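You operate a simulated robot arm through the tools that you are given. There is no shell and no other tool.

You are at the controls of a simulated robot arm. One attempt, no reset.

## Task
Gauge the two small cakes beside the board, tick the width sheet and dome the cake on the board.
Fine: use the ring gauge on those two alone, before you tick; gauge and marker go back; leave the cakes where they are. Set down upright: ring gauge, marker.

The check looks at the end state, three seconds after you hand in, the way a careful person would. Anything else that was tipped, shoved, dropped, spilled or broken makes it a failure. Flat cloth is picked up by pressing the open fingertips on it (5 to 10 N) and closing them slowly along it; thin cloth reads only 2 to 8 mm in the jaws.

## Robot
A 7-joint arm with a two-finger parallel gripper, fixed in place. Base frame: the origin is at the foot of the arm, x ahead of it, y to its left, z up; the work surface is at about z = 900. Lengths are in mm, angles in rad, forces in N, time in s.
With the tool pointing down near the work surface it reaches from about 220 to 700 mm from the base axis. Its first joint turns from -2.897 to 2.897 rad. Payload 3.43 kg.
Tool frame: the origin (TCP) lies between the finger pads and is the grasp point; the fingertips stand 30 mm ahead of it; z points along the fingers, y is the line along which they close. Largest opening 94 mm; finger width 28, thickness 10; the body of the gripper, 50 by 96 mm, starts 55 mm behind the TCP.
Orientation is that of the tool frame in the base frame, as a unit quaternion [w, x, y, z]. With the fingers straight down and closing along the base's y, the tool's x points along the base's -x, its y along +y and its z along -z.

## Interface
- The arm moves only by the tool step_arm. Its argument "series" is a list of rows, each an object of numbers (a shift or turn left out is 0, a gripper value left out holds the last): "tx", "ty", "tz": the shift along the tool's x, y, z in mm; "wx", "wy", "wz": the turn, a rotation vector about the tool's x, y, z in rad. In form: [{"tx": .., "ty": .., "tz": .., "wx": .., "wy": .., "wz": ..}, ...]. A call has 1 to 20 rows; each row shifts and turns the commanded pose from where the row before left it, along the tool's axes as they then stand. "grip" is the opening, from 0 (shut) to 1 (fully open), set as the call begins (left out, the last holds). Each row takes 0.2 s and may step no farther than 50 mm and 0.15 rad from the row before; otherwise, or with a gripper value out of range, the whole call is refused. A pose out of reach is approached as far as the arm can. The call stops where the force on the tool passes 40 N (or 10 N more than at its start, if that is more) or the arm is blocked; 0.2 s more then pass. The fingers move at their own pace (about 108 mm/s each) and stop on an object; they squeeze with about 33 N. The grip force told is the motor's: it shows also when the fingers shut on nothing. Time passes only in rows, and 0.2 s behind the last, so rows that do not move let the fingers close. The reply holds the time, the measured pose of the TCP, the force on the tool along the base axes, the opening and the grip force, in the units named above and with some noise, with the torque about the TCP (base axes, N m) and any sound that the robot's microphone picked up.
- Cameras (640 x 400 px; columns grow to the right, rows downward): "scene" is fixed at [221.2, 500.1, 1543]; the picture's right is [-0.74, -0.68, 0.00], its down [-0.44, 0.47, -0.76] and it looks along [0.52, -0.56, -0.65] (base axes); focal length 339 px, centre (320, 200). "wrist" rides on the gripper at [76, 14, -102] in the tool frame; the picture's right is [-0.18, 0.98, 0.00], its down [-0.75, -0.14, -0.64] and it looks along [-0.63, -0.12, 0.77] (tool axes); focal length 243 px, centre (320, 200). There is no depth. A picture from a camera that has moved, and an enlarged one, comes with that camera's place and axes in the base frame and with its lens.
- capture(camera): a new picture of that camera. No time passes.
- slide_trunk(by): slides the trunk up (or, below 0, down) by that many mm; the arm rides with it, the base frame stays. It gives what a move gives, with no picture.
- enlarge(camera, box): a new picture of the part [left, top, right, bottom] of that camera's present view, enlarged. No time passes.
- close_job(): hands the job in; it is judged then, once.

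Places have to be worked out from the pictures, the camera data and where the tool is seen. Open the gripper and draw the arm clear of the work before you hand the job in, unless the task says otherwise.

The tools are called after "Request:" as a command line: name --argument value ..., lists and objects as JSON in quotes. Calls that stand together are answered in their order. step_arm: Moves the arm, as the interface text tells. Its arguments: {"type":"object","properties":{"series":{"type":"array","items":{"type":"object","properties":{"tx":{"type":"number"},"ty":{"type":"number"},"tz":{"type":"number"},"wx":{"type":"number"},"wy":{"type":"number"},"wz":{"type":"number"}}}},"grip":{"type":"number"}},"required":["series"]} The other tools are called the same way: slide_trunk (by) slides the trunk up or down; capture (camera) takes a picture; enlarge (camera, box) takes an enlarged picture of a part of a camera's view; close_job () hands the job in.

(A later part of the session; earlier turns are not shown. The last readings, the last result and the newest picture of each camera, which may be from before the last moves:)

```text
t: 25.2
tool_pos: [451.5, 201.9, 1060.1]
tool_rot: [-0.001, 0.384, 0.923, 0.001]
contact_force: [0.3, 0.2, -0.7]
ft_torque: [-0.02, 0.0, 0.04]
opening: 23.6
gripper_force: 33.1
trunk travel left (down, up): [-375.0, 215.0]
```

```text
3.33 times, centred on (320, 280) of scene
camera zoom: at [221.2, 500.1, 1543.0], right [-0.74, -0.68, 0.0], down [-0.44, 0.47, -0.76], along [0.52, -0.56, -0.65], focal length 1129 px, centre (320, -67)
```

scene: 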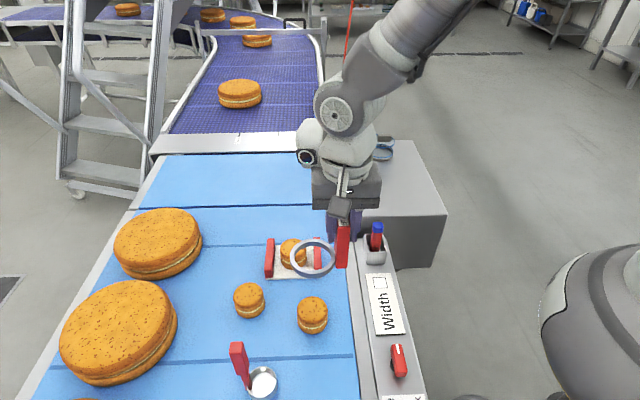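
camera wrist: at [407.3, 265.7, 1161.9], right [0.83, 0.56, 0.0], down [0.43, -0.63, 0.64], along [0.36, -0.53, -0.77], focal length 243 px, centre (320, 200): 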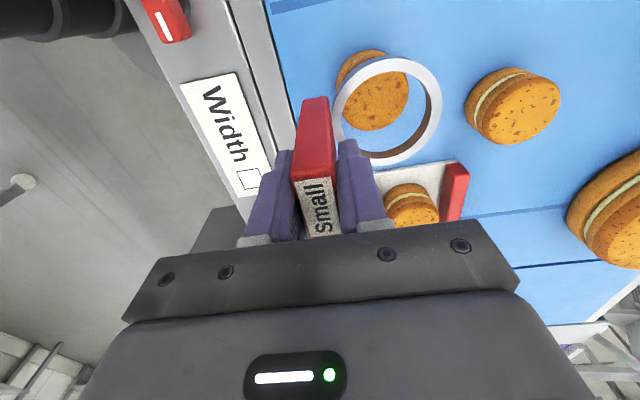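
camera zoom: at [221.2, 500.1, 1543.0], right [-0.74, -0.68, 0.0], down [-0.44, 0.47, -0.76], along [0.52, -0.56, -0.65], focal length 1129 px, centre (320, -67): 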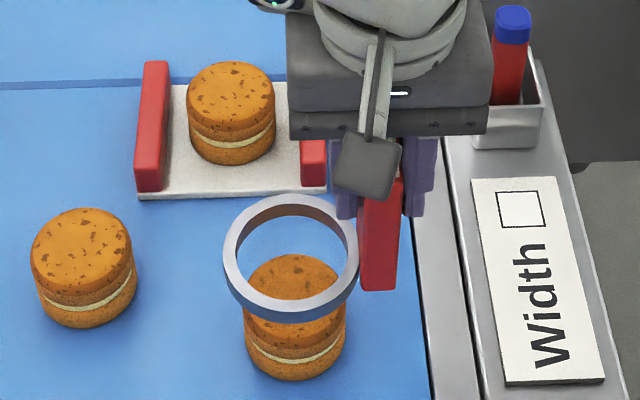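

Cake B's centre looks about 3 mm toward −x of the ring in tool terms. I correct, lower to ~12 mm above the cake and re-check.

Request:
step_arm --series '[{"tx": -3, "ty": 0.4}, {"tz": 13}, {"tz": 13}, {}, {}]'

Request:
enlarge --camera "wrist" --box '[310, 50, 470, 170]'

Request:
enlarge --camera "scene" --box '[270, 270, 366, 340]'

```text
t: 26.4
tool_pos: [453.6, 201.2, 1033.6]
tool_rot: [0.0, 0.383, 0.924, -0.001]
contact_force: [0.2, 1.1, -0.3]
ft_torque: [0.0, 0.01, 0.01]
opening: 24.0
gripper_force: 33.1
trunk travel left (down, up): [-375.0, 215.0]
```

```text
3.33 times, centred on (390, 110) of wrist
camera zoom: at [409.1, 264.6, 1135.8], right [0.83, 0.56, 0.0], down [0.43, -0.63, 0.64], along [0.36, -0.53, -0.77], focal length 809 px, centre (87, 500)
```

zoom: 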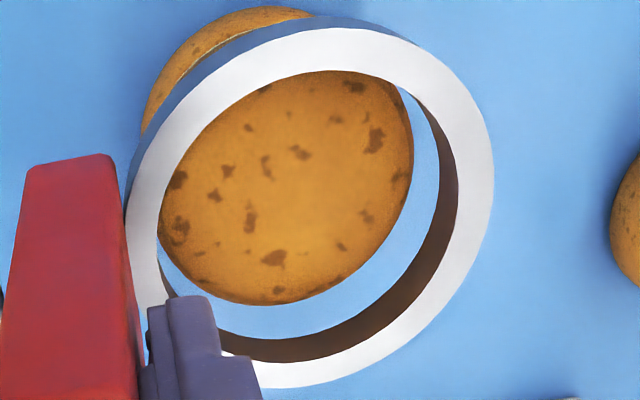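

```text
5.71 times, centred on (318, 305) of scene
camera zoom: at [221.2, 500.1, 1543.0], right [-0.74, -0.68, 0.0], down [-0.44, 0.47, -0.76], along [0.52, -0.56, -0.65], focal length 1936 px, centre (331, -400)
```

zoom: 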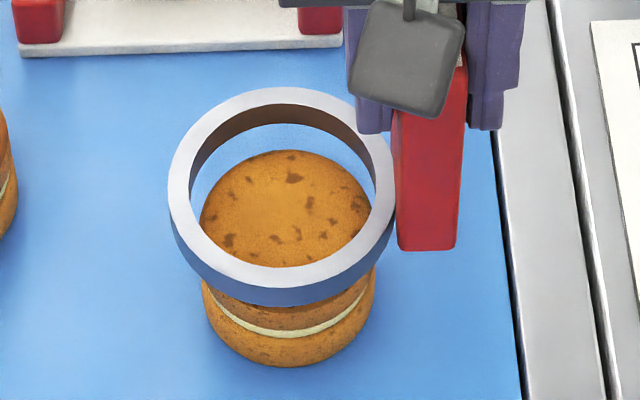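

Nearly aligned; wrist view suggests −1.5 mm in tool x and the scene view about −1 mm in tool y. Correct and lower to just above the cake's top.

Request:
step_arm --series '[{"tx": -1.5, "ty": -0.8}, {"tz": 9}, {}, {}]'

Request:
enlarge --camera "wrist" --box '[310, 50, 470, 170]'

Request:
enlarge --camera "scene" --box '[280, 280, 344, 340]'

```text
t: 27.4
tool_pos: [453.7, 201.3, 1023.2]
tool_rot: [0.0, 0.382, 0.924, 0.001]
contact_force: [0.7, 0.6, -0.3]
ft_torque: [-0.05, 0.0, -0.02]
opening: 23.9
gripper_force: 32.6
trunk travel left (down, up): [-375.0, 215.0]
```

```text
3.33 times, centred on (390, 110) of wrist
camera zoom: at [409.5, 263.6, 1127.2], right [0.83, 0.56, 0.0], down [0.43, -0.63, 0.64], along [0.36, -0.53, -0.77], focal length 809 px, centre (87, 500)
```

zoom: 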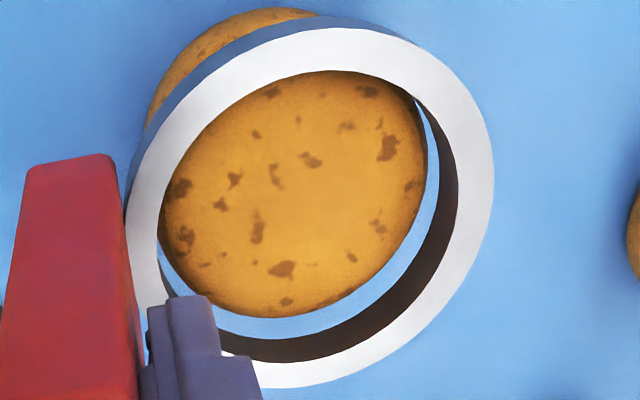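

```text
6.67 times, centred on (312, 310) of scene
camera zoom: at [221.2, 500.1, 1543.0], right [-0.74, -0.68, 0.0], down [-0.44, 0.47, -0.76], along [0.52, -0.56, -0.65], focal length 2258 px, centre (373, -533)
```

zoom: 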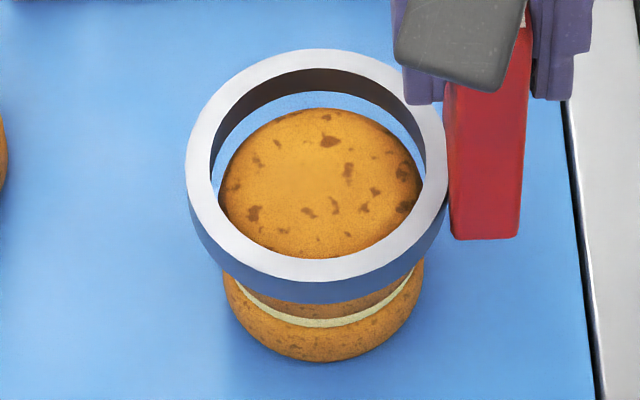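

Ring looks ~8.5 mm tall, so its bottom is still ~7 mm above the cake top. I lower 5 mm more and re-check.

Request:
step_arm --series '[{"tz": 5}, {}, {}]'

Request:
enlarge --camera "wrist" --box '[310, 50, 470, 170]'

Request:
enlarge --camera "scene" --box '[288, 290, 336, 320]'

```text
t: 28.2
tool_pos: [453.6, 200.0, 1019.6]
tool_rot: [0.0, 0.384, 0.923, -0.001]
contact_force: [0.9, -0.4, -1.8]
ft_torque: [0.08, 0.02, 0.0]
opening: 23.7
gripper_force: 33.0
trunk travel left (down, up): [-375.0, 215.0]
```

```text
3.33 times, centred on (390, 110) of wrist
camera zoom: at [408.8, 262.9, 1122.0], right [0.83, 0.56, 0.0], down [0.43, -0.63, 0.64], along [0.36, -0.53, -0.77], focal length 809 px, centre (87, 500)
```

zoom: 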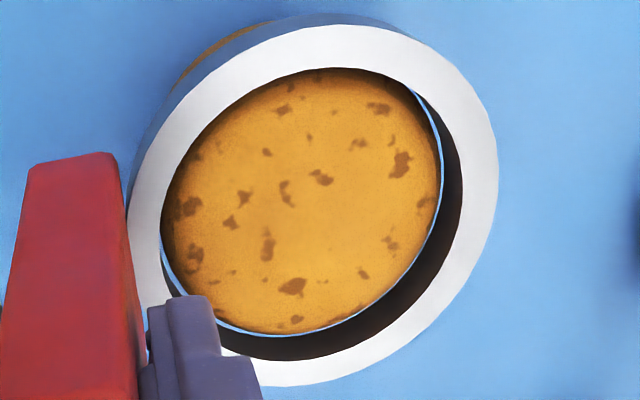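

```text
13.33 times, centred on (312, 305) of scene
camera zoom: at [221.2, 500.1, 1543.0], right [-0.74, -0.68, 0.0], down [-0.44, 0.47, -0.76], along [0.52, -0.56, -0.65], focal length 4517 px, centre (427, -1200)
```

zoom: 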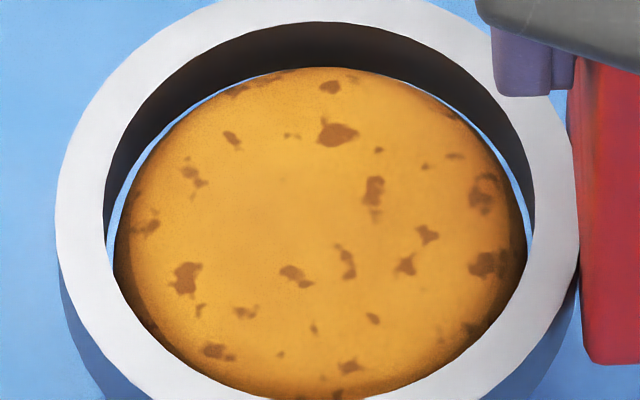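

Gaps are visible nearly all round. I continue down in small steps, watching force.

Request:
step_arm --series '[{"ty": -0.4}, {"tz": 3}, {"tz": 3}, {}]'

Request:
enlarge --camera "wrist" --box '[310, 50, 470, 170]'

Request:
enlarge --camera "scene" --box '[280, 280, 344, 340]'

```text
t: 29.2
tool_pos: [453.3, 200.2, 1012.6]
tool_rot: [0.001, 0.383, 0.924, 0.0]
contact_force: [-0.3, 0.2, -1.4]
ft_torque: [-0.02, -0.01, -0.02]
opening: 23.9
gripper_force: 33.5
trunk travel left (down, up): [-375.0, 215.0]
```

```text
3.33 times, centred on (390, 110) of wrist
camera zoom: at [408.9, 263.3, 1115.5], right [0.83, 0.56, 0.0], down [0.43, -0.63, 0.64], along [0.36, -0.53, -0.77], focal length 809 px, centre (87, 500)
```

zoom: 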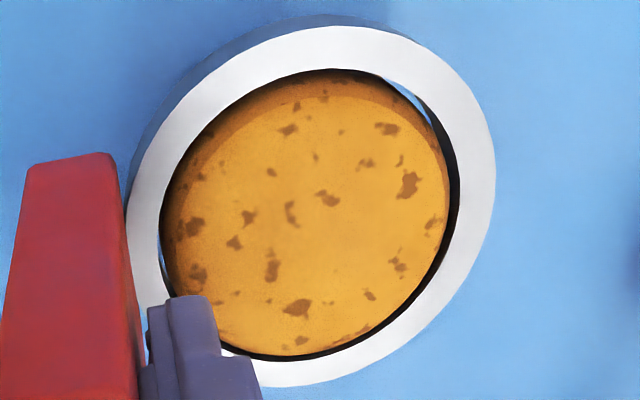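

```text
6.67 times, centred on (312, 310) of scene
camera zoom: at [221.2, 500.1, 1543.0], right [-0.74, -0.68, 0.0], down [-0.44, 0.47, -0.76], along [0.52, -0.56, -0.65], focal length 2258 px, centre (373, -533)
```

zoom: 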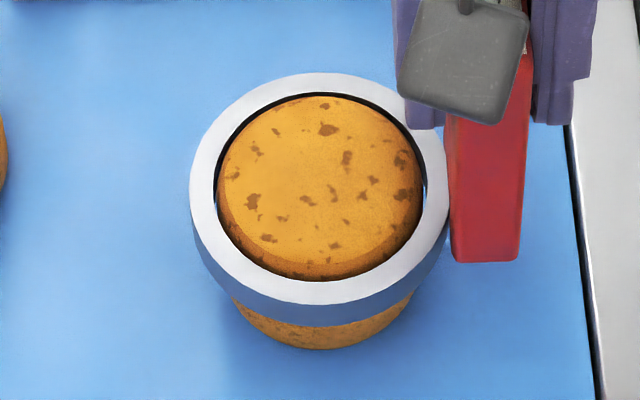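

The ring passes over the cake's rim cleanly with negligible force. Continue down over the cake.

Request:
step_arm --series '[{"tz": 3}, {"tz": 3}, {"tz": 3}, {}]'

Request:
enlarge --camera "scene" --box '[280, 280, 344, 340]'

Request:
enlarge --camera "wrist" --box '[310, 50, 470, 170]'

```text
t: 30.2
tool_pos: [452.5, 199.0, 1005.3]
tool_rot: [0.001, 0.383, 0.924, 0.001]
contact_force: [0.0, 0.5, -0.9]
ft_torque: [-0.03, 0.0, -0.01]
opening: 23.6
gripper_force: 33.4
trunk travel left (down, up): [-375.0, 215.0]
```

```text
6.67 times, centred on (312, 310) of scene
camera zoom: at [221.2, 500.1, 1543.0], right [-0.74, -0.68, 0.0], down [-0.44, 0.47, -0.76], along [0.52, -0.56, -0.65], focal length 2258 px, centre (373, -533)
```

zoom: 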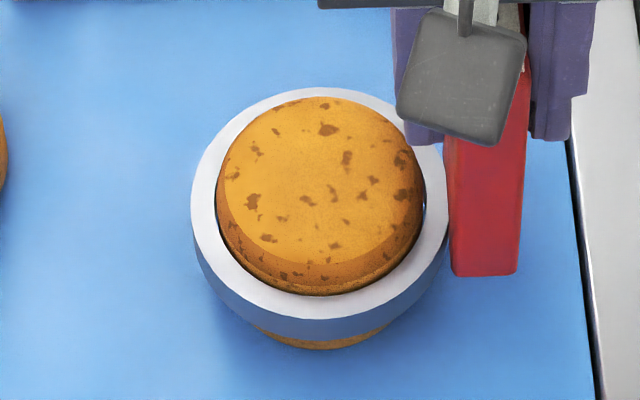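

```text
3.33 times, centred on (390, 110) of wrist
camera zoom: at [409.3, 263.1, 1106.9], right [0.83, 0.56, 0.0], down [0.43, -0.63, 0.64], along [0.36, -0.53, -0.77], focal length 809 px, centre (87, 500)
```

zoom: 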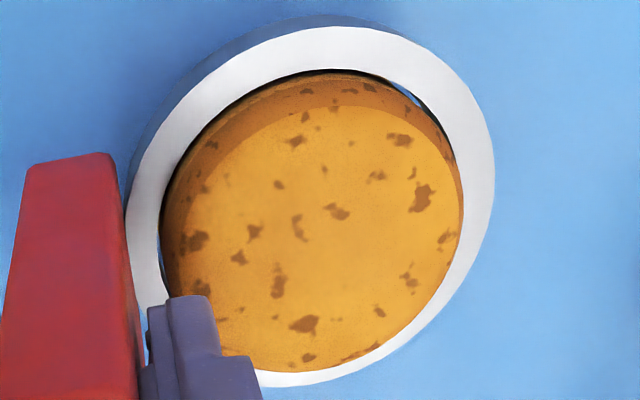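

The ring slides around the cake and the cake hasn't moved. Down another ~16 mm so it is well around the cake.

Request:
step_arm --series '[{"tz": 3}, {"tz": 3}, {"tz": 3}, {"tz": 3}, {"tz": 3}, {}]'

Request:
enlarge --camera "scene" --box '[280, 280, 344, 340]'

Request:
capture --camera "wrist"

```text
t: 31.6
tool_pos: [452.6, 200.2, 989.6]
tool_rot: [0.0, 0.384, 0.923, 0.001]
contact_force: [-0.7, -0.5, -1.1]
ft_torque: [-0.02, 0.05, 0.01]
opening: 23.6
gripper_force: 33.0
trunk travel left (down, up): [-375.0, 215.0]
```

```text
6.67 times, centred on (312, 310) of scene
camera zoom: at [221.2, 500.1, 1543.0], right [-0.74, -0.68, 0.0], down [-0.44, 0.47, -0.76], along [0.52, -0.56, -0.65], focal length 2258 px, centre (373, -533)
```

zoom: 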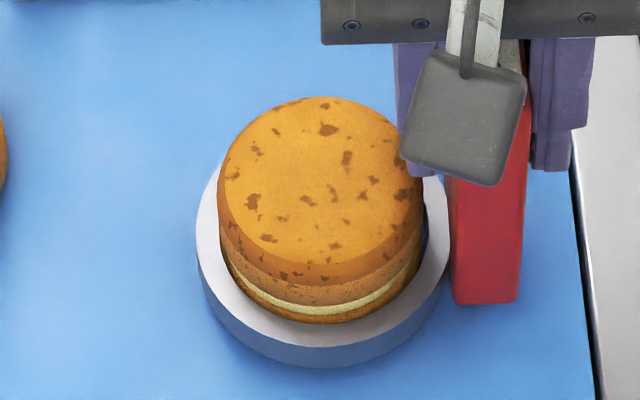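

```text
taken
camera wrist: at [408.5, 262.9, 1092.0], right [0.83, 0.56, 0.0], down [0.43, -0.63, 0.64], along [0.36, -0.53, -0.77], focal length 243 px, centre (320, 200)
```

wrist: 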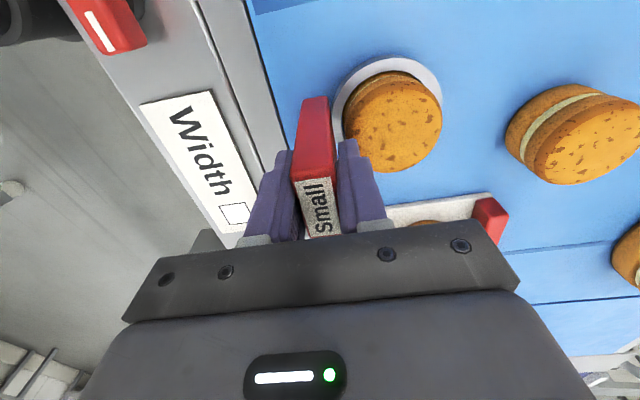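

Ring is round the cake near the belt with no force. A touch lower, then straight up slowly.

Request:
step_arm --series '[{"tz": 4}, {}, {"tz": -4}, {"tz": -5}, {"tz": -5}, {"tz": -5}, {"tz": -5}, {"tz": -5}, {"tz": -5}, {"tz": -5}, {"tz": -15}, {"tz": -20}, {}]'

Request:
enlarge --camera "scene" --box '[220, 220, 380, 340]'

```text
t: 34.4
tool_pos: [451.2, 199.6, 1058.7]
tool_rot: [0.0, 0.384, 0.923, 0.0]
contact_force: [-0.2, 0.6, -0.5]
ft_torque: [-0.05, -0.01, 0.0]
opening: 23.6
gripper_force: 32.8
trunk travel left (down, up): [-375.0, 215.0]
```

```text
3.33 times, centred on (300, 280) of scene
camera zoom: at [221.2, 500.1, 1543.0], right [-0.74, -0.68, 0.0], down [-0.44, 0.47, -0.76], along [0.52, -0.56, -0.65], focal length 1129 px, centre (387, -67)
```

zoom: 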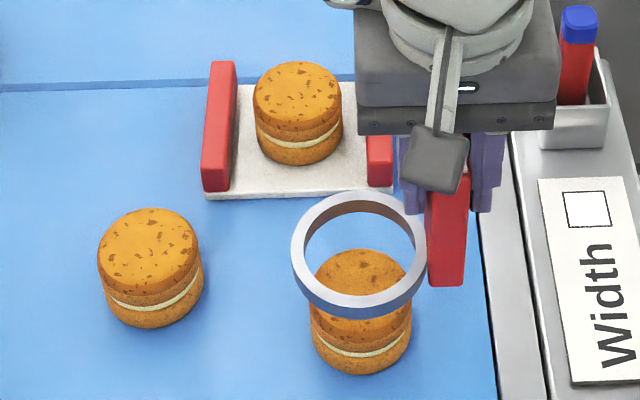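

Cake B unmoved. Shift to cake A (offset ≈(121,64) from B).

Request:
step_arm --series '[{"tx": -10, "ty": 33}, {"tx": -10, "ty": 33}, {"tx": -10, "ty": 33}, {"tx": -10, "ty": 32}, {"tz": 15}, {"tz": 10}, {}, {}]'

Request:
enlarge --camera "wrist" --box '[310, 50, 470, 170]'

Request:
enlarge --camera "scene" --box '[210, 260, 290, 330]'

```text
t: 36.2
tool_pos: [573.2, 265.8, 1034.1]
tool_rot: [0.0, 0.383, 0.924, 0.0]
contact_force: [0.4, -0.1, -0.6]
ft_torque: [-0.06, 0.0, 0.02]
opening: 23.5
gripper_force: 33.3
trunk travel left (down, up): [-375.0, 215.0]
```

```text
3.33 times, centred on (390, 110) of wrist
camera zoom: at [530.0, 328.0, 1137.3], right [0.83, 0.56, 0.0], down [0.43, -0.63, 0.64], along [0.36, -0.53, -0.77], focal length 809 px, centre (87, 500)
```

zoom: 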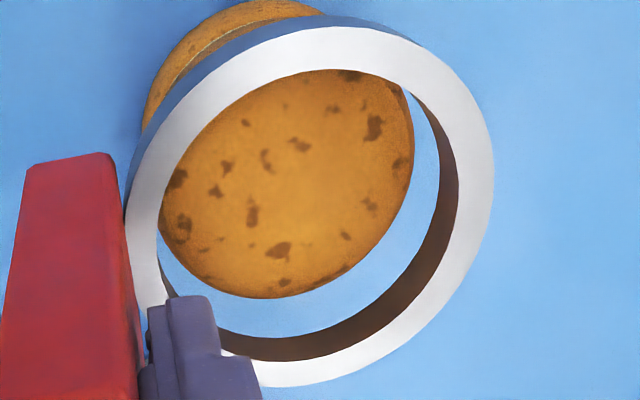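

```text
5.71 times, centred on (250, 295) of scene
camera zoom: at [221.2, 500.1, 1543.0], right [-0.74, -0.68, 0.0], down [-0.44, 0.47, -0.76], along [0.52, -0.56, -0.65], focal length 1936 px, centre (720, -343)
```

zoom: 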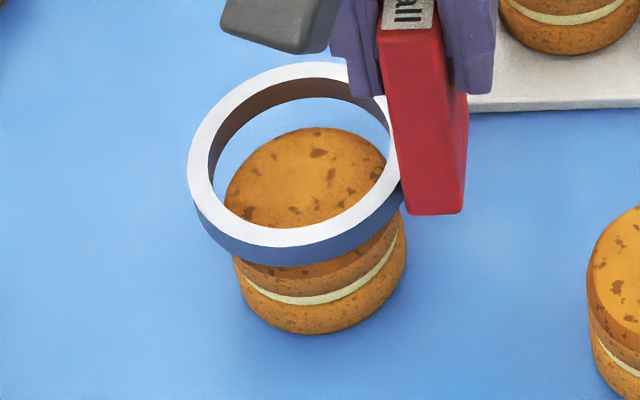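

Using cake B's aligned picture as template, A needs about −0.9 mm in tool y. Correct and lower to just above.

Request:
step_arm --series '[{"ty": -0.9}, {"tz": 8}, {"tz": 6}, {}, {}]'

Request:
enlarge --camera "wrist" --box '[310, 50, 470, 170]'

Request:
enlarge --camera "scene" --box '[220, 270, 284, 330]'

```text
t: 37.4
tool_pos: [571.5, 263.5, 1021.0]
tool_rot: [0.0, 0.382, 0.924, 0.0]
contact_force: [-3.0, 2.4, 5.4]
ft_torque: [0.59, 0.18, 0.2]
opening: 23.9
gripper_force: 33.2
trunk travel left (down, up): [-375.0, 215.0]
```

```text
3.33 times, centred on (390, 110) of wrist
camera zoom: at [528.1, 327.0, 1123.7], right [0.83, 0.56, 0.0], down [0.43, -0.63, 0.64], along [0.36, -0.53, -0.77], focal length 809 px, centre (87, 500)
```

zoom: 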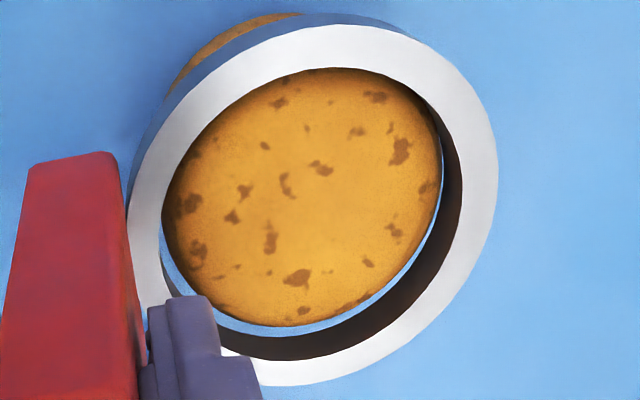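

```text
6.67 times, centred on (252, 300) of scene
camera zoom: at [221.2, 500.1, 1543.0], right [-0.74, -0.68, 0.0], down [-0.44, 0.47, -0.76], along [0.52, -0.56, -0.65], focal length 2258 px, centre (773, -467)
```

zoom: 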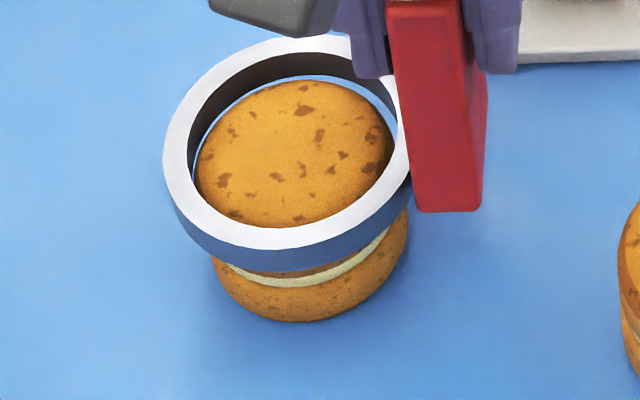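

Light contact: the push-back is toward tool +x, and the wrist view shows the gap on the −x side, so the ring must move +x ~1.5 mm. Raise slightly, shift, and look.

Request:
step_arm --series '[{"tz": -3}, {"tx": 1.5}, {}, {"tz": 3}, {}, {}]'

Request:
enlarge --camera "wrist" --box '[310, 50, 470, 170]'

Request:
enlarge --camera "scene" --box '[220, 270, 284, 330]'

```text
t: 38.8
tool_pos: [572.0, 264.2, 1020.8]
tool_rot: [0.001, 0.383, 0.924, 0.001]
contact_force: [-0.1, 0.5, -0.9]
ft_torque: [-0.03, 0.01, -0.01]
opening: 23.7
gripper_force: 33.2
trunk travel left (down, up): [-375.0, 215.0]
```

```text
3.33 times, centred on (390, 110) of wrist
camera zoom: at [528.0, 327.7, 1123.0], right [0.83, 0.56, 0.0], down [0.43, -0.63, 0.64], along [0.36, -0.53, -0.77], focal length 809 px, centre (87, 500)
```

zoom: 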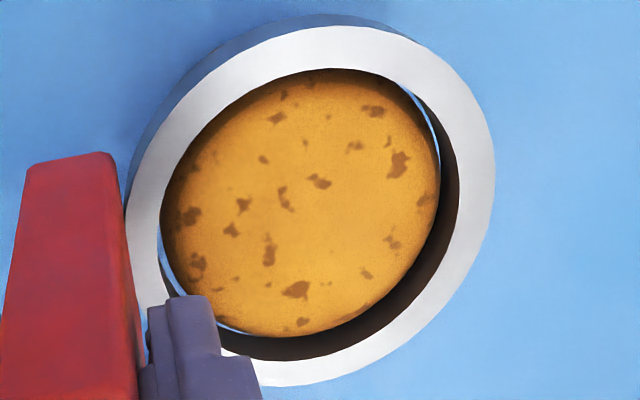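

```text
6.67 times, centred on (252, 300) of scene
camera zoom: at [221.2, 500.1, 1543.0], right [-0.74, -0.68, 0.0], down [-0.44, 0.47, -0.76], along [0.52, -0.56, -0.65], focal length 2258 px, centre (773, -467)
```

zoom: 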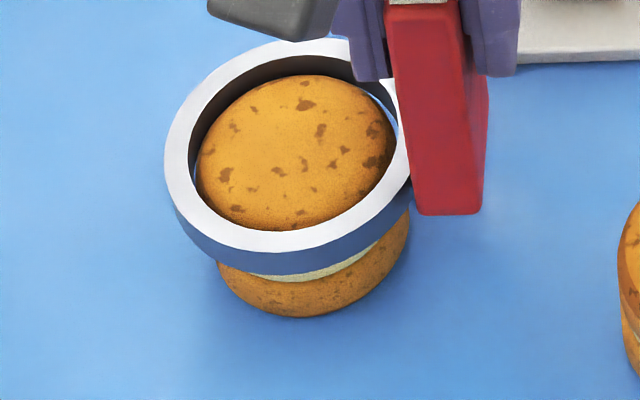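

Now aligned with zero force (cake nudged at most ~2 mm). Continue down in small steps.

Request:
step_arm --series '[{"tz": 3}, {"tz": 3}, {}]'

Request:
enlarge --camera "wrist" --box '[310, 50, 470, 170]'

Request:
enlarge --camera "scene" --box '[220, 270, 284, 330]'

```text
t: 39.6
tool_pos: [572.4, 264.0, 1014.0]
tool_rot: [0.0, 0.383, 0.924, 0.001]
contact_force: [-0.5, -0.7, -0.3]
ft_torque: [-0.04, 0.01, 0.0]
opening: 23.4
gripper_force: 33.2
trunk travel left (down, up): [-375.0, 215.0]
```

```text
3.33 times, centred on (390, 110) of wrist
camera zoom: at [528.5, 327.8, 1116.4], right [0.83, 0.56, 0.0], down [0.43, -0.63, 0.64], along [0.36, -0.53, -0.77], focal length 809 px, centre (87, 500)
```

zoom: 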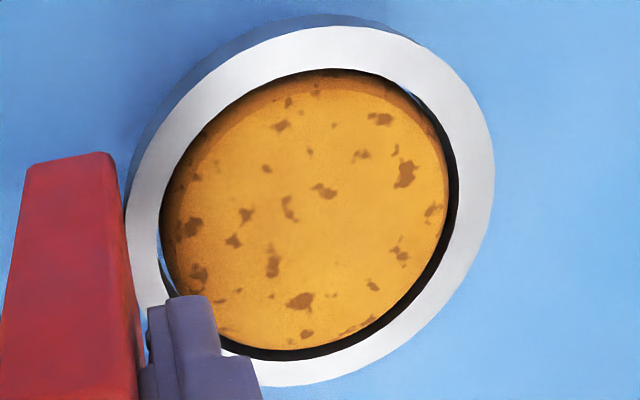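

```text
6.67 times, centred on (252, 300) of scene
camera zoom: at [221.2, 500.1, 1543.0], right [-0.74, -0.68, 0.0], down [-0.44, 0.47, -0.76], along [0.52, -0.56, -0.65], focal length 2258 px, centre (773, -467)
```

zoom: 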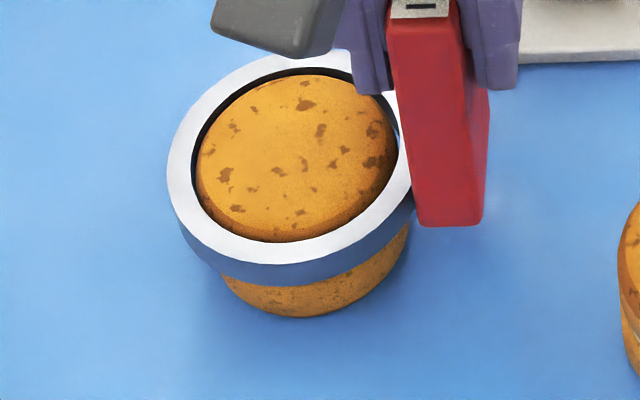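

Passing over cleanly. Continue down ~26 mm with the same small steps.

Request:
step_arm --series '[{"tz": 3}, {"tz": 3}, {"tz": 3}, {"tz": 3}, {"tz": 3}, {"tz": 3}, {"tz": 3}, {"tz": 3}, {"tz": 2}, {}]'

Request:
enlarge --camera "scene" --box '[220, 270, 284, 330]'

```text
t: 41.8
tool_pos: [573.1, 264.2, 987.6]
tool_rot: [0.0, 0.384, 0.923, 0.0]
contact_force: [0.0, -0.3, -0.5]
ft_torque: [0.0, 0.0, -0.02]
opening: 23.7
gripper_force: 33.0
trunk travel left (down, up): [-375.0, 215.0]
```

```text
6.67 times, centred on (252, 300) of scene
camera zoom: at [221.2, 500.1, 1543.0], right [-0.74, -0.68, 0.0], down [-0.44, 0.47, -0.76], along [0.52, -0.56, -0.65], focal length 2258 px, centre (773, -467)
```

zoom: 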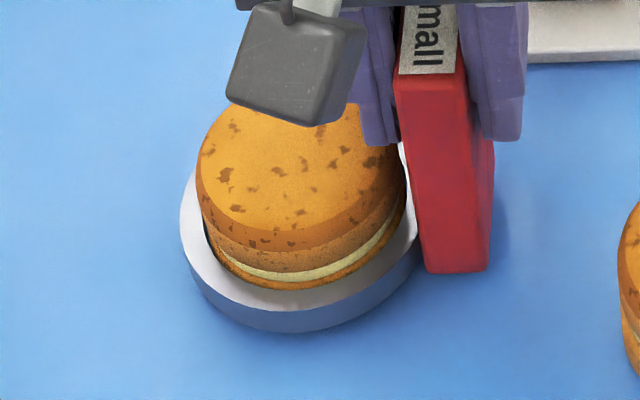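

Cake A is gauged too. Lift slowly, then carry the gauge back above its place.

Request:
step_arm --series '[{"tz": 2}, {}, {"tz": -4}, {"tz": -5}, {"tz": -5}, {"tz": -5}, {"tz": -5}, {"tz": -5}, {"tz": -5}, {"tz": -5}, {"tz": -15}, {"tz": -20}, {"tz": -35}, {"tz": -35}, {}]'

Request:
capture --camera "scene"

Request:
step_arm --series '[{"tx": -32.5, "ty": -25.9}, {"tx": -32.5, "ty": -25.9}, {"tx": -32.5, "ty": -25.9}, {"tx": -32.5, "ty": -25.9}, {"tx": -32.5, "ty": -25.9}, {"tx": -32.5, "ty": -25.9}, {"tx": -32.5, "ty": -25.9}, {"tx": -32.5, "ty": -25.9}, {"tx": -32.5, "ty": -25.9}, {"tx": -32.5, "ty": -25.9}, {"tx": -32.5, "ty": -25.9}, {"tx": -32.5, "ty": -25.9}, {}]'

Request:
step_arm --series '[{"wz": -0.1428}, {"wz": -0.1428}, {"wz": -0.1428}, {"wz": -0.1428}, {"wz": -0.1428}, {"wz": -0.1428}, {"wz": -0.1428}, {"wz": -0.1428}, {"wz": -0.1428}, {"wz": -0.1428}, {"wz": -0.1428}, {}, {}]'

Request:
capture --camera "wrist"

```text
t: 45.0
tool_pos: [572.7, 264.5, 1130.0]
tool_rot: [-0.001, 0.383, 0.924, -0.001]
contact_force: [0.2, 0.1, -1.0]
ft_torque: [0.0, 0.03, -0.01]
opening: 23.8
gripper_force: 33.3
trunk travel left (down, up): [-375.0, 215.0]
```

```text
taken
```

scene: 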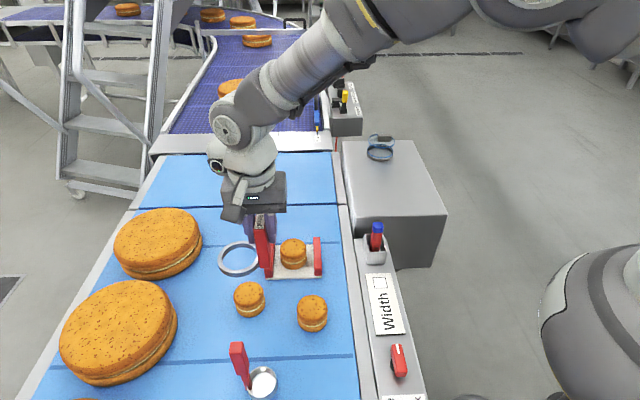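

```text
t: 47.8
tool_pos: [627.1, -231.5, 1130.1]
tool_rot: [0.001, 0.383, 0.924, 0.0]
contact_force: [0.9, -0.2, -0.1]
ft_torque: [0.0, -0.01, -0.03]
opening: 23.8
gripper_force: 32.8
trunk travel left (down, up): [-375.0, 215.0]
```

```text
t: 50.6
tool_pos: [628.6, -230.9, 1130.7]
tool_rot: [0.0, -0.383, 0.924, 0.0]
contact_force: [-0.8, -0.1, -1.3]
ft_torque: [-0.05, 0.02, -0.02]
opening: 24.1
gripper_force: 33.2
trunk travel left (down, up): [-375.0, 215.0]
```

```text
taken
camera wrist: at [563.7, -275.1, 1233.0], right [-0.56, 0.83, 0.0], down [0.63, 0.43, 0.64], along [0.53, 0.36, -0.77], focal length 243 px, centre (320, 200)
```

wrist: 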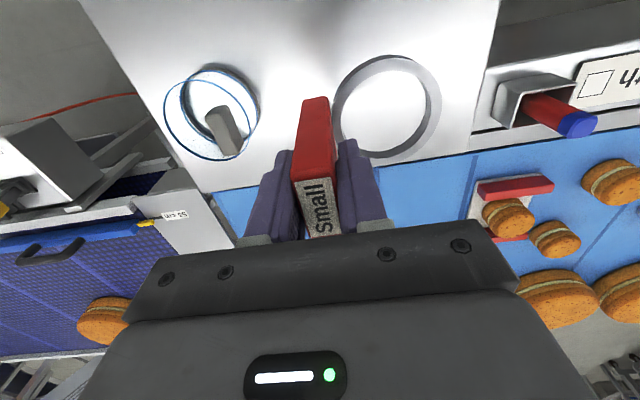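

The gauge is back above its place. I look at the dome in the scene view, then lower the gauge.

Request:
enlarge --camera "scene" --box '[340, 110, 440, 200]'

Request:
step_arm --series '[{"tz": 30}, {"tz": 30}, {"tz": 20}, {"tz": 12}, {"tz": 3}, {}]'

Request:
capture --camera "wrist"

```text
4.44 times, centred on (390, 155) of scene
camera zoom: at [221.2, 500.1, 1543.0], right [-0.74, -0.68, 0.0], down [-0.44, 0.47, -0.76], along [0.52, -0.56, -0.65], focal length 1506 px, centre (9, 400)
```

zoom: 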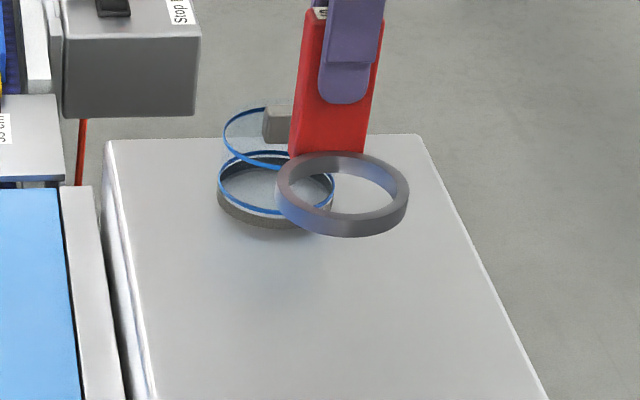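

```text
t: 52.0
tool_pos: [628.1, -231.3, 1035.3]
tool_rot: [-0.001, -0.382, 0.924, 0.0]
contact_force: [-1.0, 0.2, -1.3]
ft_torque: [-0.02, -0.01, -0.02]
opening: 23.6
gripper_force: 33.6
trunk travel left (down, up): [-375.0, 215.0]
```

```text
taken
camera wrist: at [564.1, -275.0, 1138.2], right [-0.56, 0.83, 0.0], down [0.63, 0.43, 0.64], along [0.53, 0.36, -0.77], focal length 243 px, centre (320, 200)
```

wrist: 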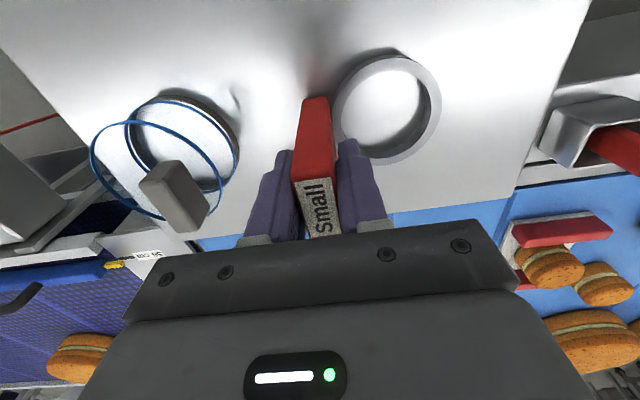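

Nearly down (pick height was ~1031). Final small steps watching the vertical force.

Request:
step_arm --series '[{"tz": 1.5}, {"tz": 1.5}, {}]'

Request:
step_arm --series '[{"tz": 1}, {}]'

```text
t: 52.8
tool_pos: [628.4, -230.5, 1032.9]
tool_rot: [0.0, -0.382, 0.924, 0.0]
contact_force: [-1.0, -0.3, -1.5]
ft_torque: [-0.03, 0.0, 0.01]
opening: 23.7
gripper_force: 33.1
trunk travel left (down, up): [-375.0, 215.0]
```

```text
t: 53.4
tool_pos: [627.5, -232.7, 1030.3]
tool_rot: [0.0, -0.382, 0.924, 0.0]
contact_force: [0.1, 1.3, -1.0]
ft_torque: [0.01, -0.02, 0.0]
opening: 24.0
gripper_force: 33.2
trunk travel left (down, up): [-375.0, 215.0]
```

Still hanging; continue.

Request:
step_arm --series '[{"tz": 0.7}, {}]'

Request:
step_arm --series '[{"tz": 0.7}, {}]'

Request:
enlarge --camera "scene" --box '[360, 150, 420, 200]'

```text
t: 54.0
tool_pos: [627.3, -230.8, 1030.3]
tool_rot: [-0.001, -0.382, 0.924, 0.0]
contact_force: [1.1, 0.4, 0.3]
ft_torque: [0.09, -0.06, -0.04]
opening: 23.9
gripper_force: 33.0
trunk travel left (down, up): [-375.0, 215.0]
```

```text
t: 54.6
tool_pos: [626.9, -231.6, 1030.3]
tool_rot: [-0.001, -0.383, 0.924, 0.0]
contact_force: [0.0, -2.3, 5.8]
ft_torque: [0.16, -0.05, -0.05]
opening: 24.0
gripper_force: 32.8
trunk travel left (down, up): [-375.0, 215.0]
```

```text
8.00 times, centred on (390, 175) of scene
camera zoom: at [221.2, 500.1, 1543.0], right [-0.74, -0.68, 0.0], down [-0.44, 0.47, -0.76], along [0.52, -0.56, -0.65], focal length 2710 px, centre (-240, 400)
```

zoom: 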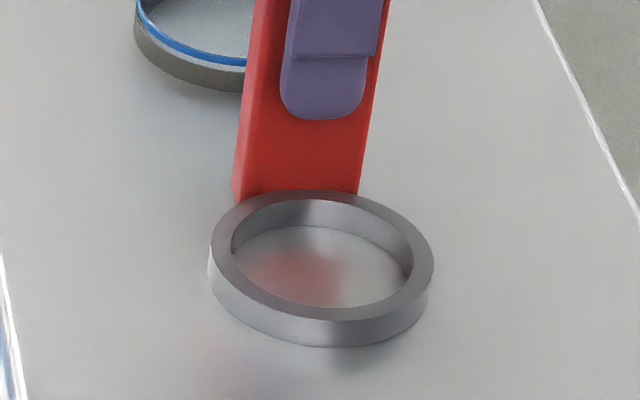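

Seated (5.8 N). Open to the same 0.6 and withdraw straight up.

Request:
step_arm --series '[{}, {}, {}]' --grip 0.55

Request:
step_arm --series '[{"tz": -15}, {"tz": -25}, {"tz": -40}, {"tz": -40}, {}]'

Request:
capture --camera "wrist"

Request:
enlarge --camera "scene" --box '[340, 110, 440, 200]'

```text
t: 55.4
tool_pos: [627.8, -231.9, 1029.2]
tool_rot: [0.0, -0.382, 0.924, 0.001]
contact_force: [-1.6, -0.6, -0.8]
ft_torque: [0.03, -0.02, 0.02]
opening: 51.6
gripper_force: 0.1
trunk travel left (down, up): [-375.0, 215.0]
```

```text
t: 56.6
tool_pos: [629.0, -231.2, 1149.1]
tool_rot: [-0.001, -0.382, 0.924, 0.0]
contact_force: [0.7, 0.6, 0.8]
ft_torque: [0.0, -0.01, -0.03]
opening: 51.7
gripper_force: 0.1
trunk travel left (down, up): [-375.0, 215.0]
```

```text
taken
camera wrist: at [564.1, -276.5, 1252.3], right [-0.56, 0.83, 0.0], down [0.63, 0.43, 0.64], along [0.53, 0.36, -0.77], focal length 243 px, centre (320, 200)
```

wrist: 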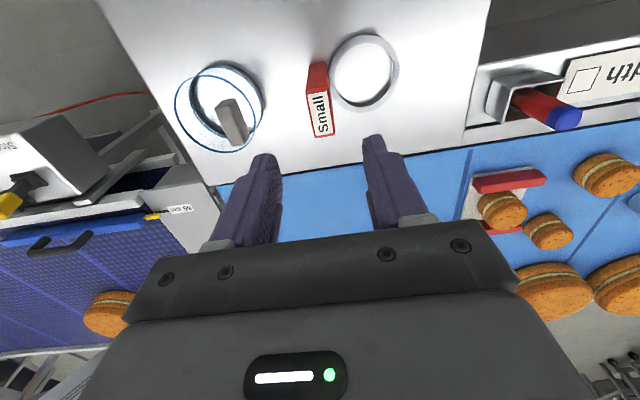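

```text
4.44 times, centred on (390, 155) of scene
camera zoom: at [221.2, 500.1, 1543.0], right [-0.74, -0.68, 0.0], down [-0.44, 0.47, -0.76], along [0.52, -0.56, -0.65], focal length 1506 px, centre (9, 400)
```

zoom: 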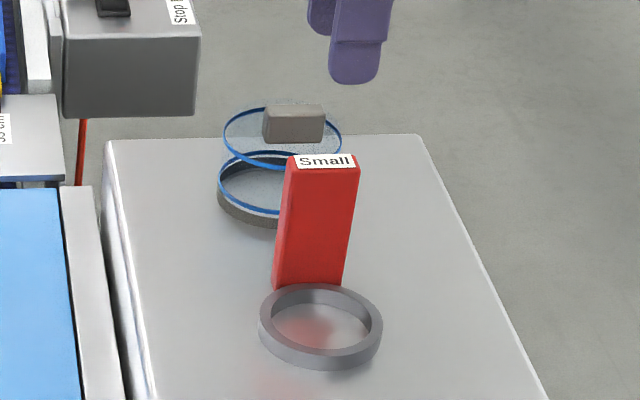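

The gauge stands upright back in place. Next the marker, estimated at (498,4) with its top at z≈994; I go above it at default yaw.

Request:
step_arm --series '[{"wz": 0.131}, {"wz": 0.131}, {"wz": 0.131}, {"wz": 0.131}, {"wz": 0.131}, {"wz": 0.13}, {"tx": 22, "ty": 39, "tz": 8}, {"tx": 22, "ty": 39, "tz": 8}, {"tx": 22, "ty": 39, "tz": 8}, {"tx": 22, "ty": 39, "tz": 8}, {"tx": 22, "ty": 39, "tz": 8}, {"tx": 22, "ty": 39, "tz": 8}, {}]' --grip 0.6

Request:
capture --camera "wrist"

Request:
enlarge --camera "wrist" --box '[230, 50, 410, 220]'

```text
t: 59.4
tool_pos: [493.6, 2.8, 1102.7]
tool_rot: [0.0, 0.001, 1.0, -0.001]
contact_force: [0.0, -1.0, -0.1]
ft_torque: [0.01, 0.03, 0.02]
opening: 56.4
gripper_force: 0.1
trunk travel left (down, up): [-375.0, 215.0]
```

```text
taken
camera wrist: at [417.1, 17.6, 1206.1], right [0.19, 0.98, 0.0], down [0.75, -0.14, 0.64], along [0.63, -0.12, -0.77], focal length 243 px, centre (320, 200)
```

wrist: 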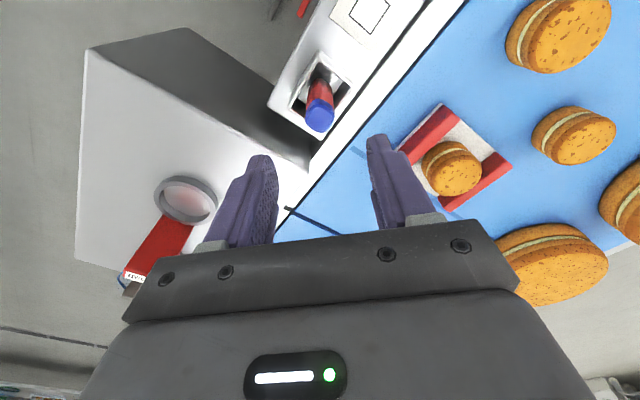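

```text
2.35 times, centred on (320, 135) of wrist
camera zoom: at [417.1, 17.6, 1206.1], right [0.19, 0.98, 0.0], down [0.75, -0.14, 0.64], along [0.63, -0.12, -0.77], focal length 571 px, centre (320, 353)
```

zoom: 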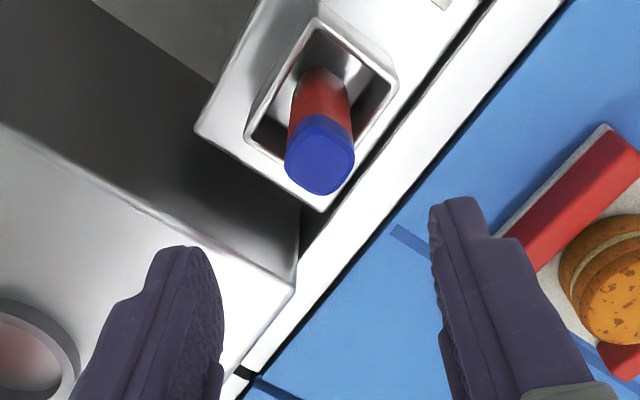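

Marker is a rounded square aligned with the rail (45°), top centre ≈(498,3.7). I turn to yaw 45°, centre, and re-check.

Request:
step_arm --series '[{"wz": 0.131}, {"wz": 0.131}, {"wz": 0.131}, {"wz": 0.131}, {"wz": 0.131}, {"wz": 0.13}, {"tx": -2.5, "ty": 3.7, "tz": 20}, {}, {}]'

Request:
capture --camera "wrist"

Request:
enlarge --camera "wrist" --box '[230, 50, 410, 220]'

```text
t: 61.4
tool_pos: [499.5, 4.6, 1082.6]
tool_rot: [0.001, 0.383, 0.924, 0.0]
contact_force: [0.1, -0.2, -0.9]
ft_torque: [-0.04, 0.01, 0.03]
opening: 56.3
gripper_force: 0.0
trunk travel left (down, up): [-375.0, 215.0]
```

```text
taken
camera wrist: at [455.8, 67.4, 1184.4], right [0.83, 0.56, 0.0], down [0.43, -0.63, 0.64], along [0.36, -0.53, -0.77], focal length 243 px, centre (320, 200)
```

wrist: 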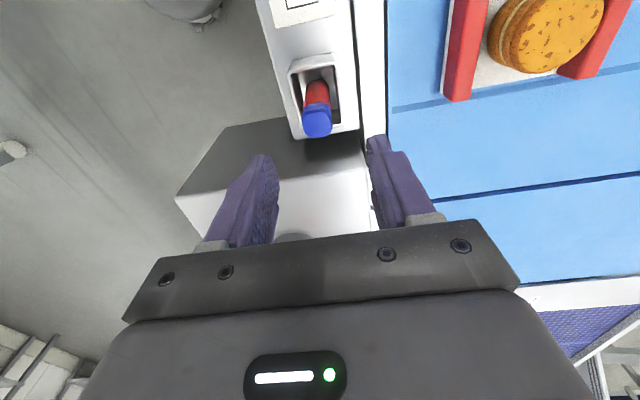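

```text
2.35 times, centred on (320, 135) of wrist
camera zoom: at [455.8, 67.4, 1184.4], right [0.83, 0.56, 0.0], down [0.43, -0.63, 0.64], along [0.36, -0.53, -0.77], focal length 571 px, centre (320, 353)
```

zoom: 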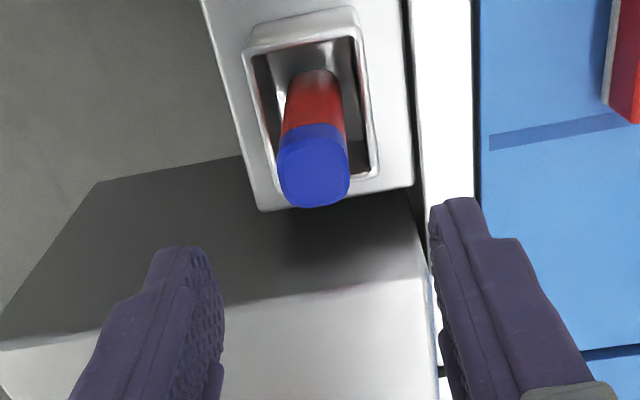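

Centre the jaws (−2 mm in tool y) and descend to z≈980 (tips above the holder rim).

Request:
step_arm --series '[{"ty": -2}, {"tz": 30}, {"tz": 30}, {"tz": 20}, {}]'

Request:
capture --camera "wrist"

Request:
enlarge --camera "scene" --box '[330, 190, 430, 280]'

```text
t: 62.6
tool_pos: [498.7, 0.0, 1002.9]
tool_rot: [0.0, 0.384, 0.924, 0.0]
contact_force: [0.5, 0.2, -0.7]
ft_torque: [0.01, 0.01, 0.01]
opening: 56.4
gripper_force: 0.0
trunk travel left (down, up): [-375.0, 215.0]
```

```text
taken
camera wrist: at [454.5, 63.9, 1105.2], right [0.83, 0.56, 0.0], down [0.43, -0.63, 0.64], along [0.36, -0.53, -0.77], focal length 243 px, centre (320, 200)
```

wrist: 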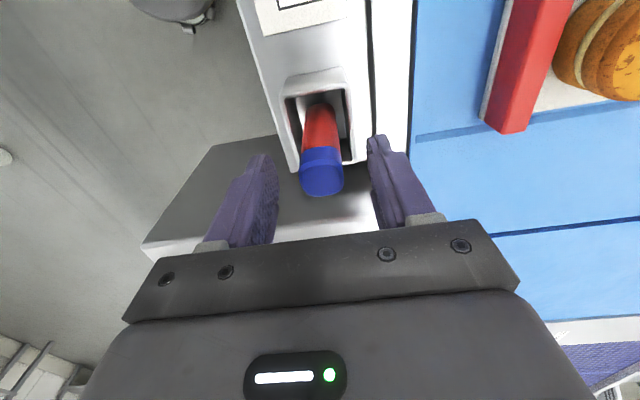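

```text
4.44 times, centred on (380, 235) of scene
camera zoom: at [221.2, 500.1, 1543.0], right [-0.74, -0.68, 0.0], down [-0.44, 0.47, -0.76], along [0.52, -0.56, -0.65], focal length 1506 px, centre (53, 44)
```

zoom: 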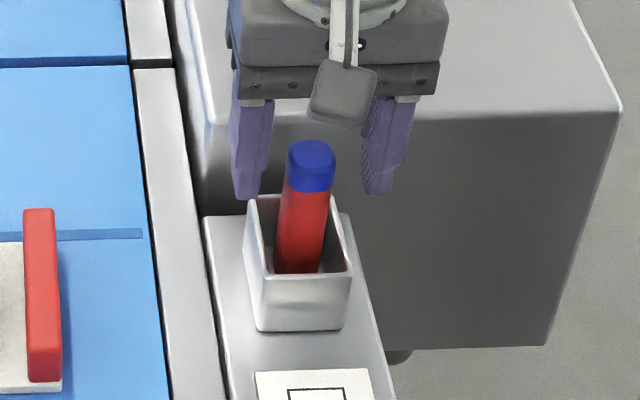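

Marker stays centred. Lower to ~978 and close.

Request:
step_arm --series '[{"tz": 12}, {"tz": 12}, {}]'

Request:
enlarge --camera "scene" --box '[340, 200, 412, 260]'

Request:
capture --camera "wrist"

```text
t: 63.4
tool_pos: [499.2, 1.2, 978.3]
tool_rot: [0.0, 0.383, 0.924, 0.0]
contact_force: [0.2, -0.3, 0.4]
ft_torque: [0.02, -0.02, -0.02]
opening: 56.4
gripper_force: 0.1
trunk travel left (down, up): [-375.0, 215.0]
```

```text
6.67 times, centred on (376, 230) of scene
camera zoom: at [221.2, 500.1, 1543.0], right [-0.74, -0.68, 0.0], down [-0.44, 0.47, -0.76], along [0.52, -0.56, -0.65], focal length 2258 px, centre (-53, 0)
```

zoom: 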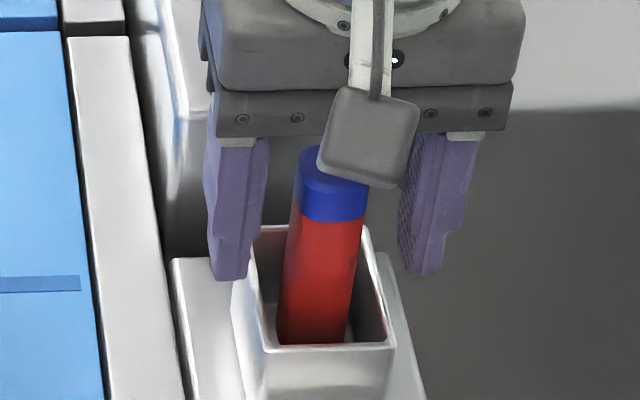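

```text
taken
camera wrist: at [455.0, 63.8, 1080.7], right [0.83, 0.56, 0.0], down [0.43, -0.63, 0.64], along [0.36, -0.53, -0.77], focal length 243 px, centre (320, 200)
```

wrist: 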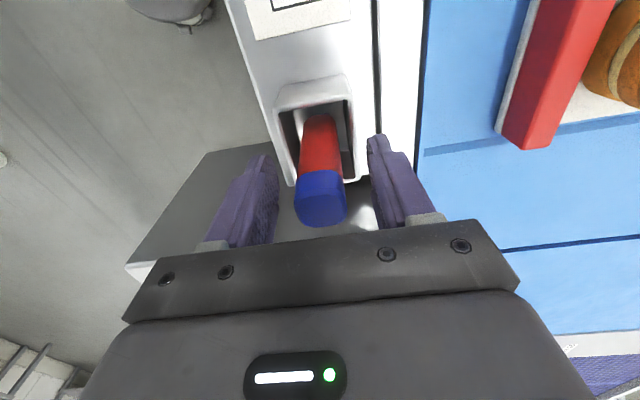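

The holder rim is at ≈930, so I can go 8 mm lower to grip the red body below the blue end; then close.

Request:
step_arm --series '[{"tz": 4}, {"tz": 4}, {}]'

Request:
step_arm --series '[{}, {}, {}]' --grip 0

Request:
enlarge --camera "scene" --box '[340, 200, 412, 260]'

```text
t: 64.2
tool_pos: [498.9, 0.7, 969.5]
tool_rot: [0.0, 0.383, 0.924, -0.001]
contact_force: [0.5, -0.4, 1.0]
ft_torque: [-0.01, 0.03, -0.01]
opening: 56.3
gripper_force: 0.0
trunk travel left (down, up): [-375.0, 215.0]
```

```text
t: 65.0
tool_pos: [498.8, 1.7, 969.8]
tool_rot: [0.0, 0.384, 0.923, 0.0]
contact_force: [0.3, -1.1, -0.2]
ft_torque: [-0.01, 0.01, -0.01]
opening: 27.2
gripper_force: 32.7
trunk travel left (down, up): [-375.0, 215.0]
```

```text
6.67 times, centred on (376, 230) of scene
camera zoom: at [221.2, 500.1, 1543.0], right [-0.74, -0.68, 0.0], down [-0.44, 0.47, -0.76], along [0.52, -0.56, -0.65], focal length 2258 px, centre (-53, 0)
```

zoom: 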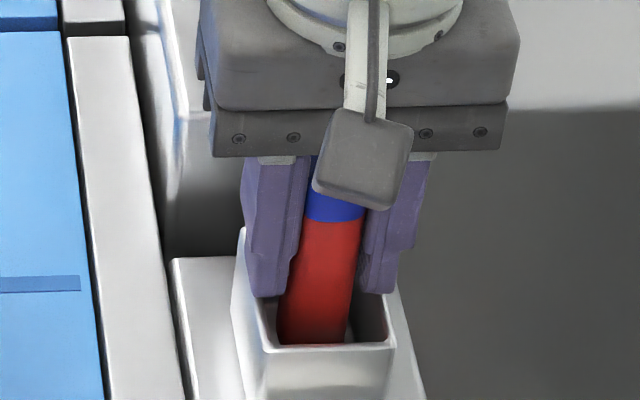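

Gripped (27 mm). Lift straight out of the holder and inspect the lower end.

Request:
step_arm --series '[{"tz": -8}, {"tz": -12}, {"tz": -20}, {"tz": -25}, {"tz": -30}, {}]'

Request:
capture --camera "wrist"

Request:
enlarge --camera "scene" --box '[330, 150, 430, 280]'

Request:
enlarge --camera "wrist" --box '[240, 20, 400, 200]'

```text
t: 66.4
tool_pos: [498.2, 0.8, 1066.6]
tool_rot: [0.0, 0.383, 0.924, 0.0]
contact_force: [-0.3, -0.3, 0.4]
ft_torque: [-0.04, -0.01, 0.04]
opening: 27.2
gripper_force: 33.0
trunk travel left (down, up): [-375.0, 215.0]
```

```text
taken
camera wrist: at [455.3, 64.3, 1169.5], right [0.83, 0.56, 0.0], down [0.43, -0.63, 0.64], along [0.36, -0.53, -0.77], focal length 243 px, centre (320, 200)
```

wrist: 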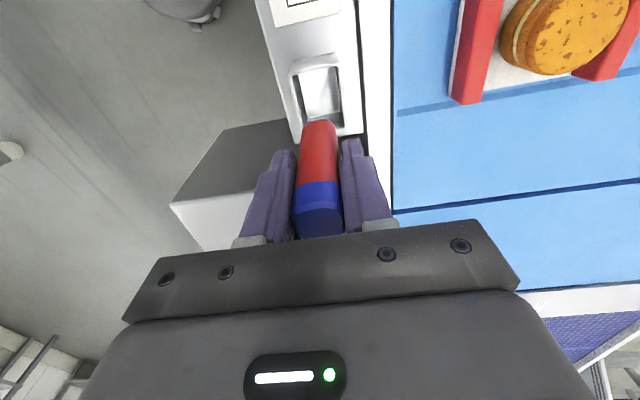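

```text
3.08 times, centred on (380, 215) of scene
camera zoom: at [221.2, 500.1, 1543.0], right [-0.74, -0.68, 0.0], down [-0.44, 0.47, -0.76], along [0.52, -0.56, -0.65], focal length 1042 px, centre (135, 154)
```

zoom: 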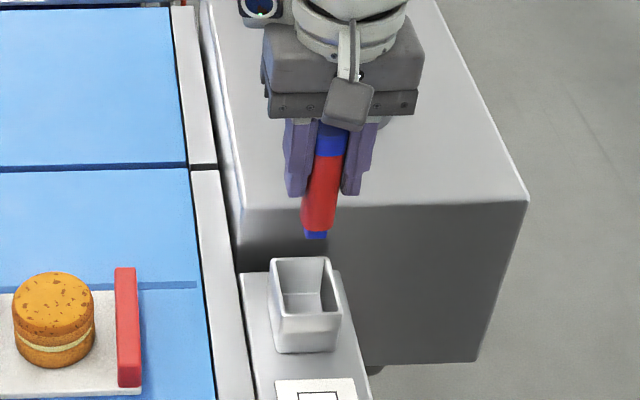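

```text
2.22 times, centred on (320, 110) of wrist
camera zoom: at [455.3, 64.3, 1169.5], right [0.83, 0.56, 0.0], down [0.43, -0.63, 0.64], along [0.36, -0.53, -0.77], focal length 539 px, centre (320, 400)
```

zoom: 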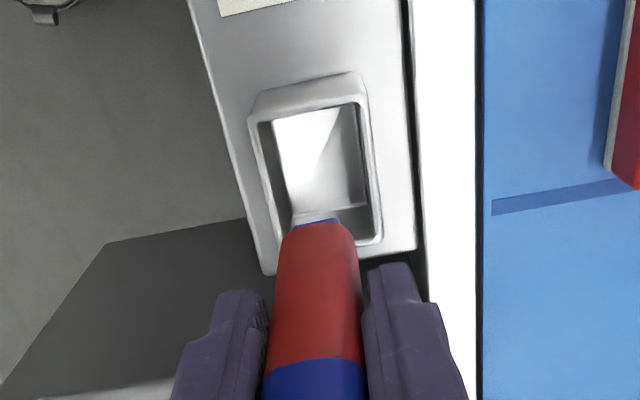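

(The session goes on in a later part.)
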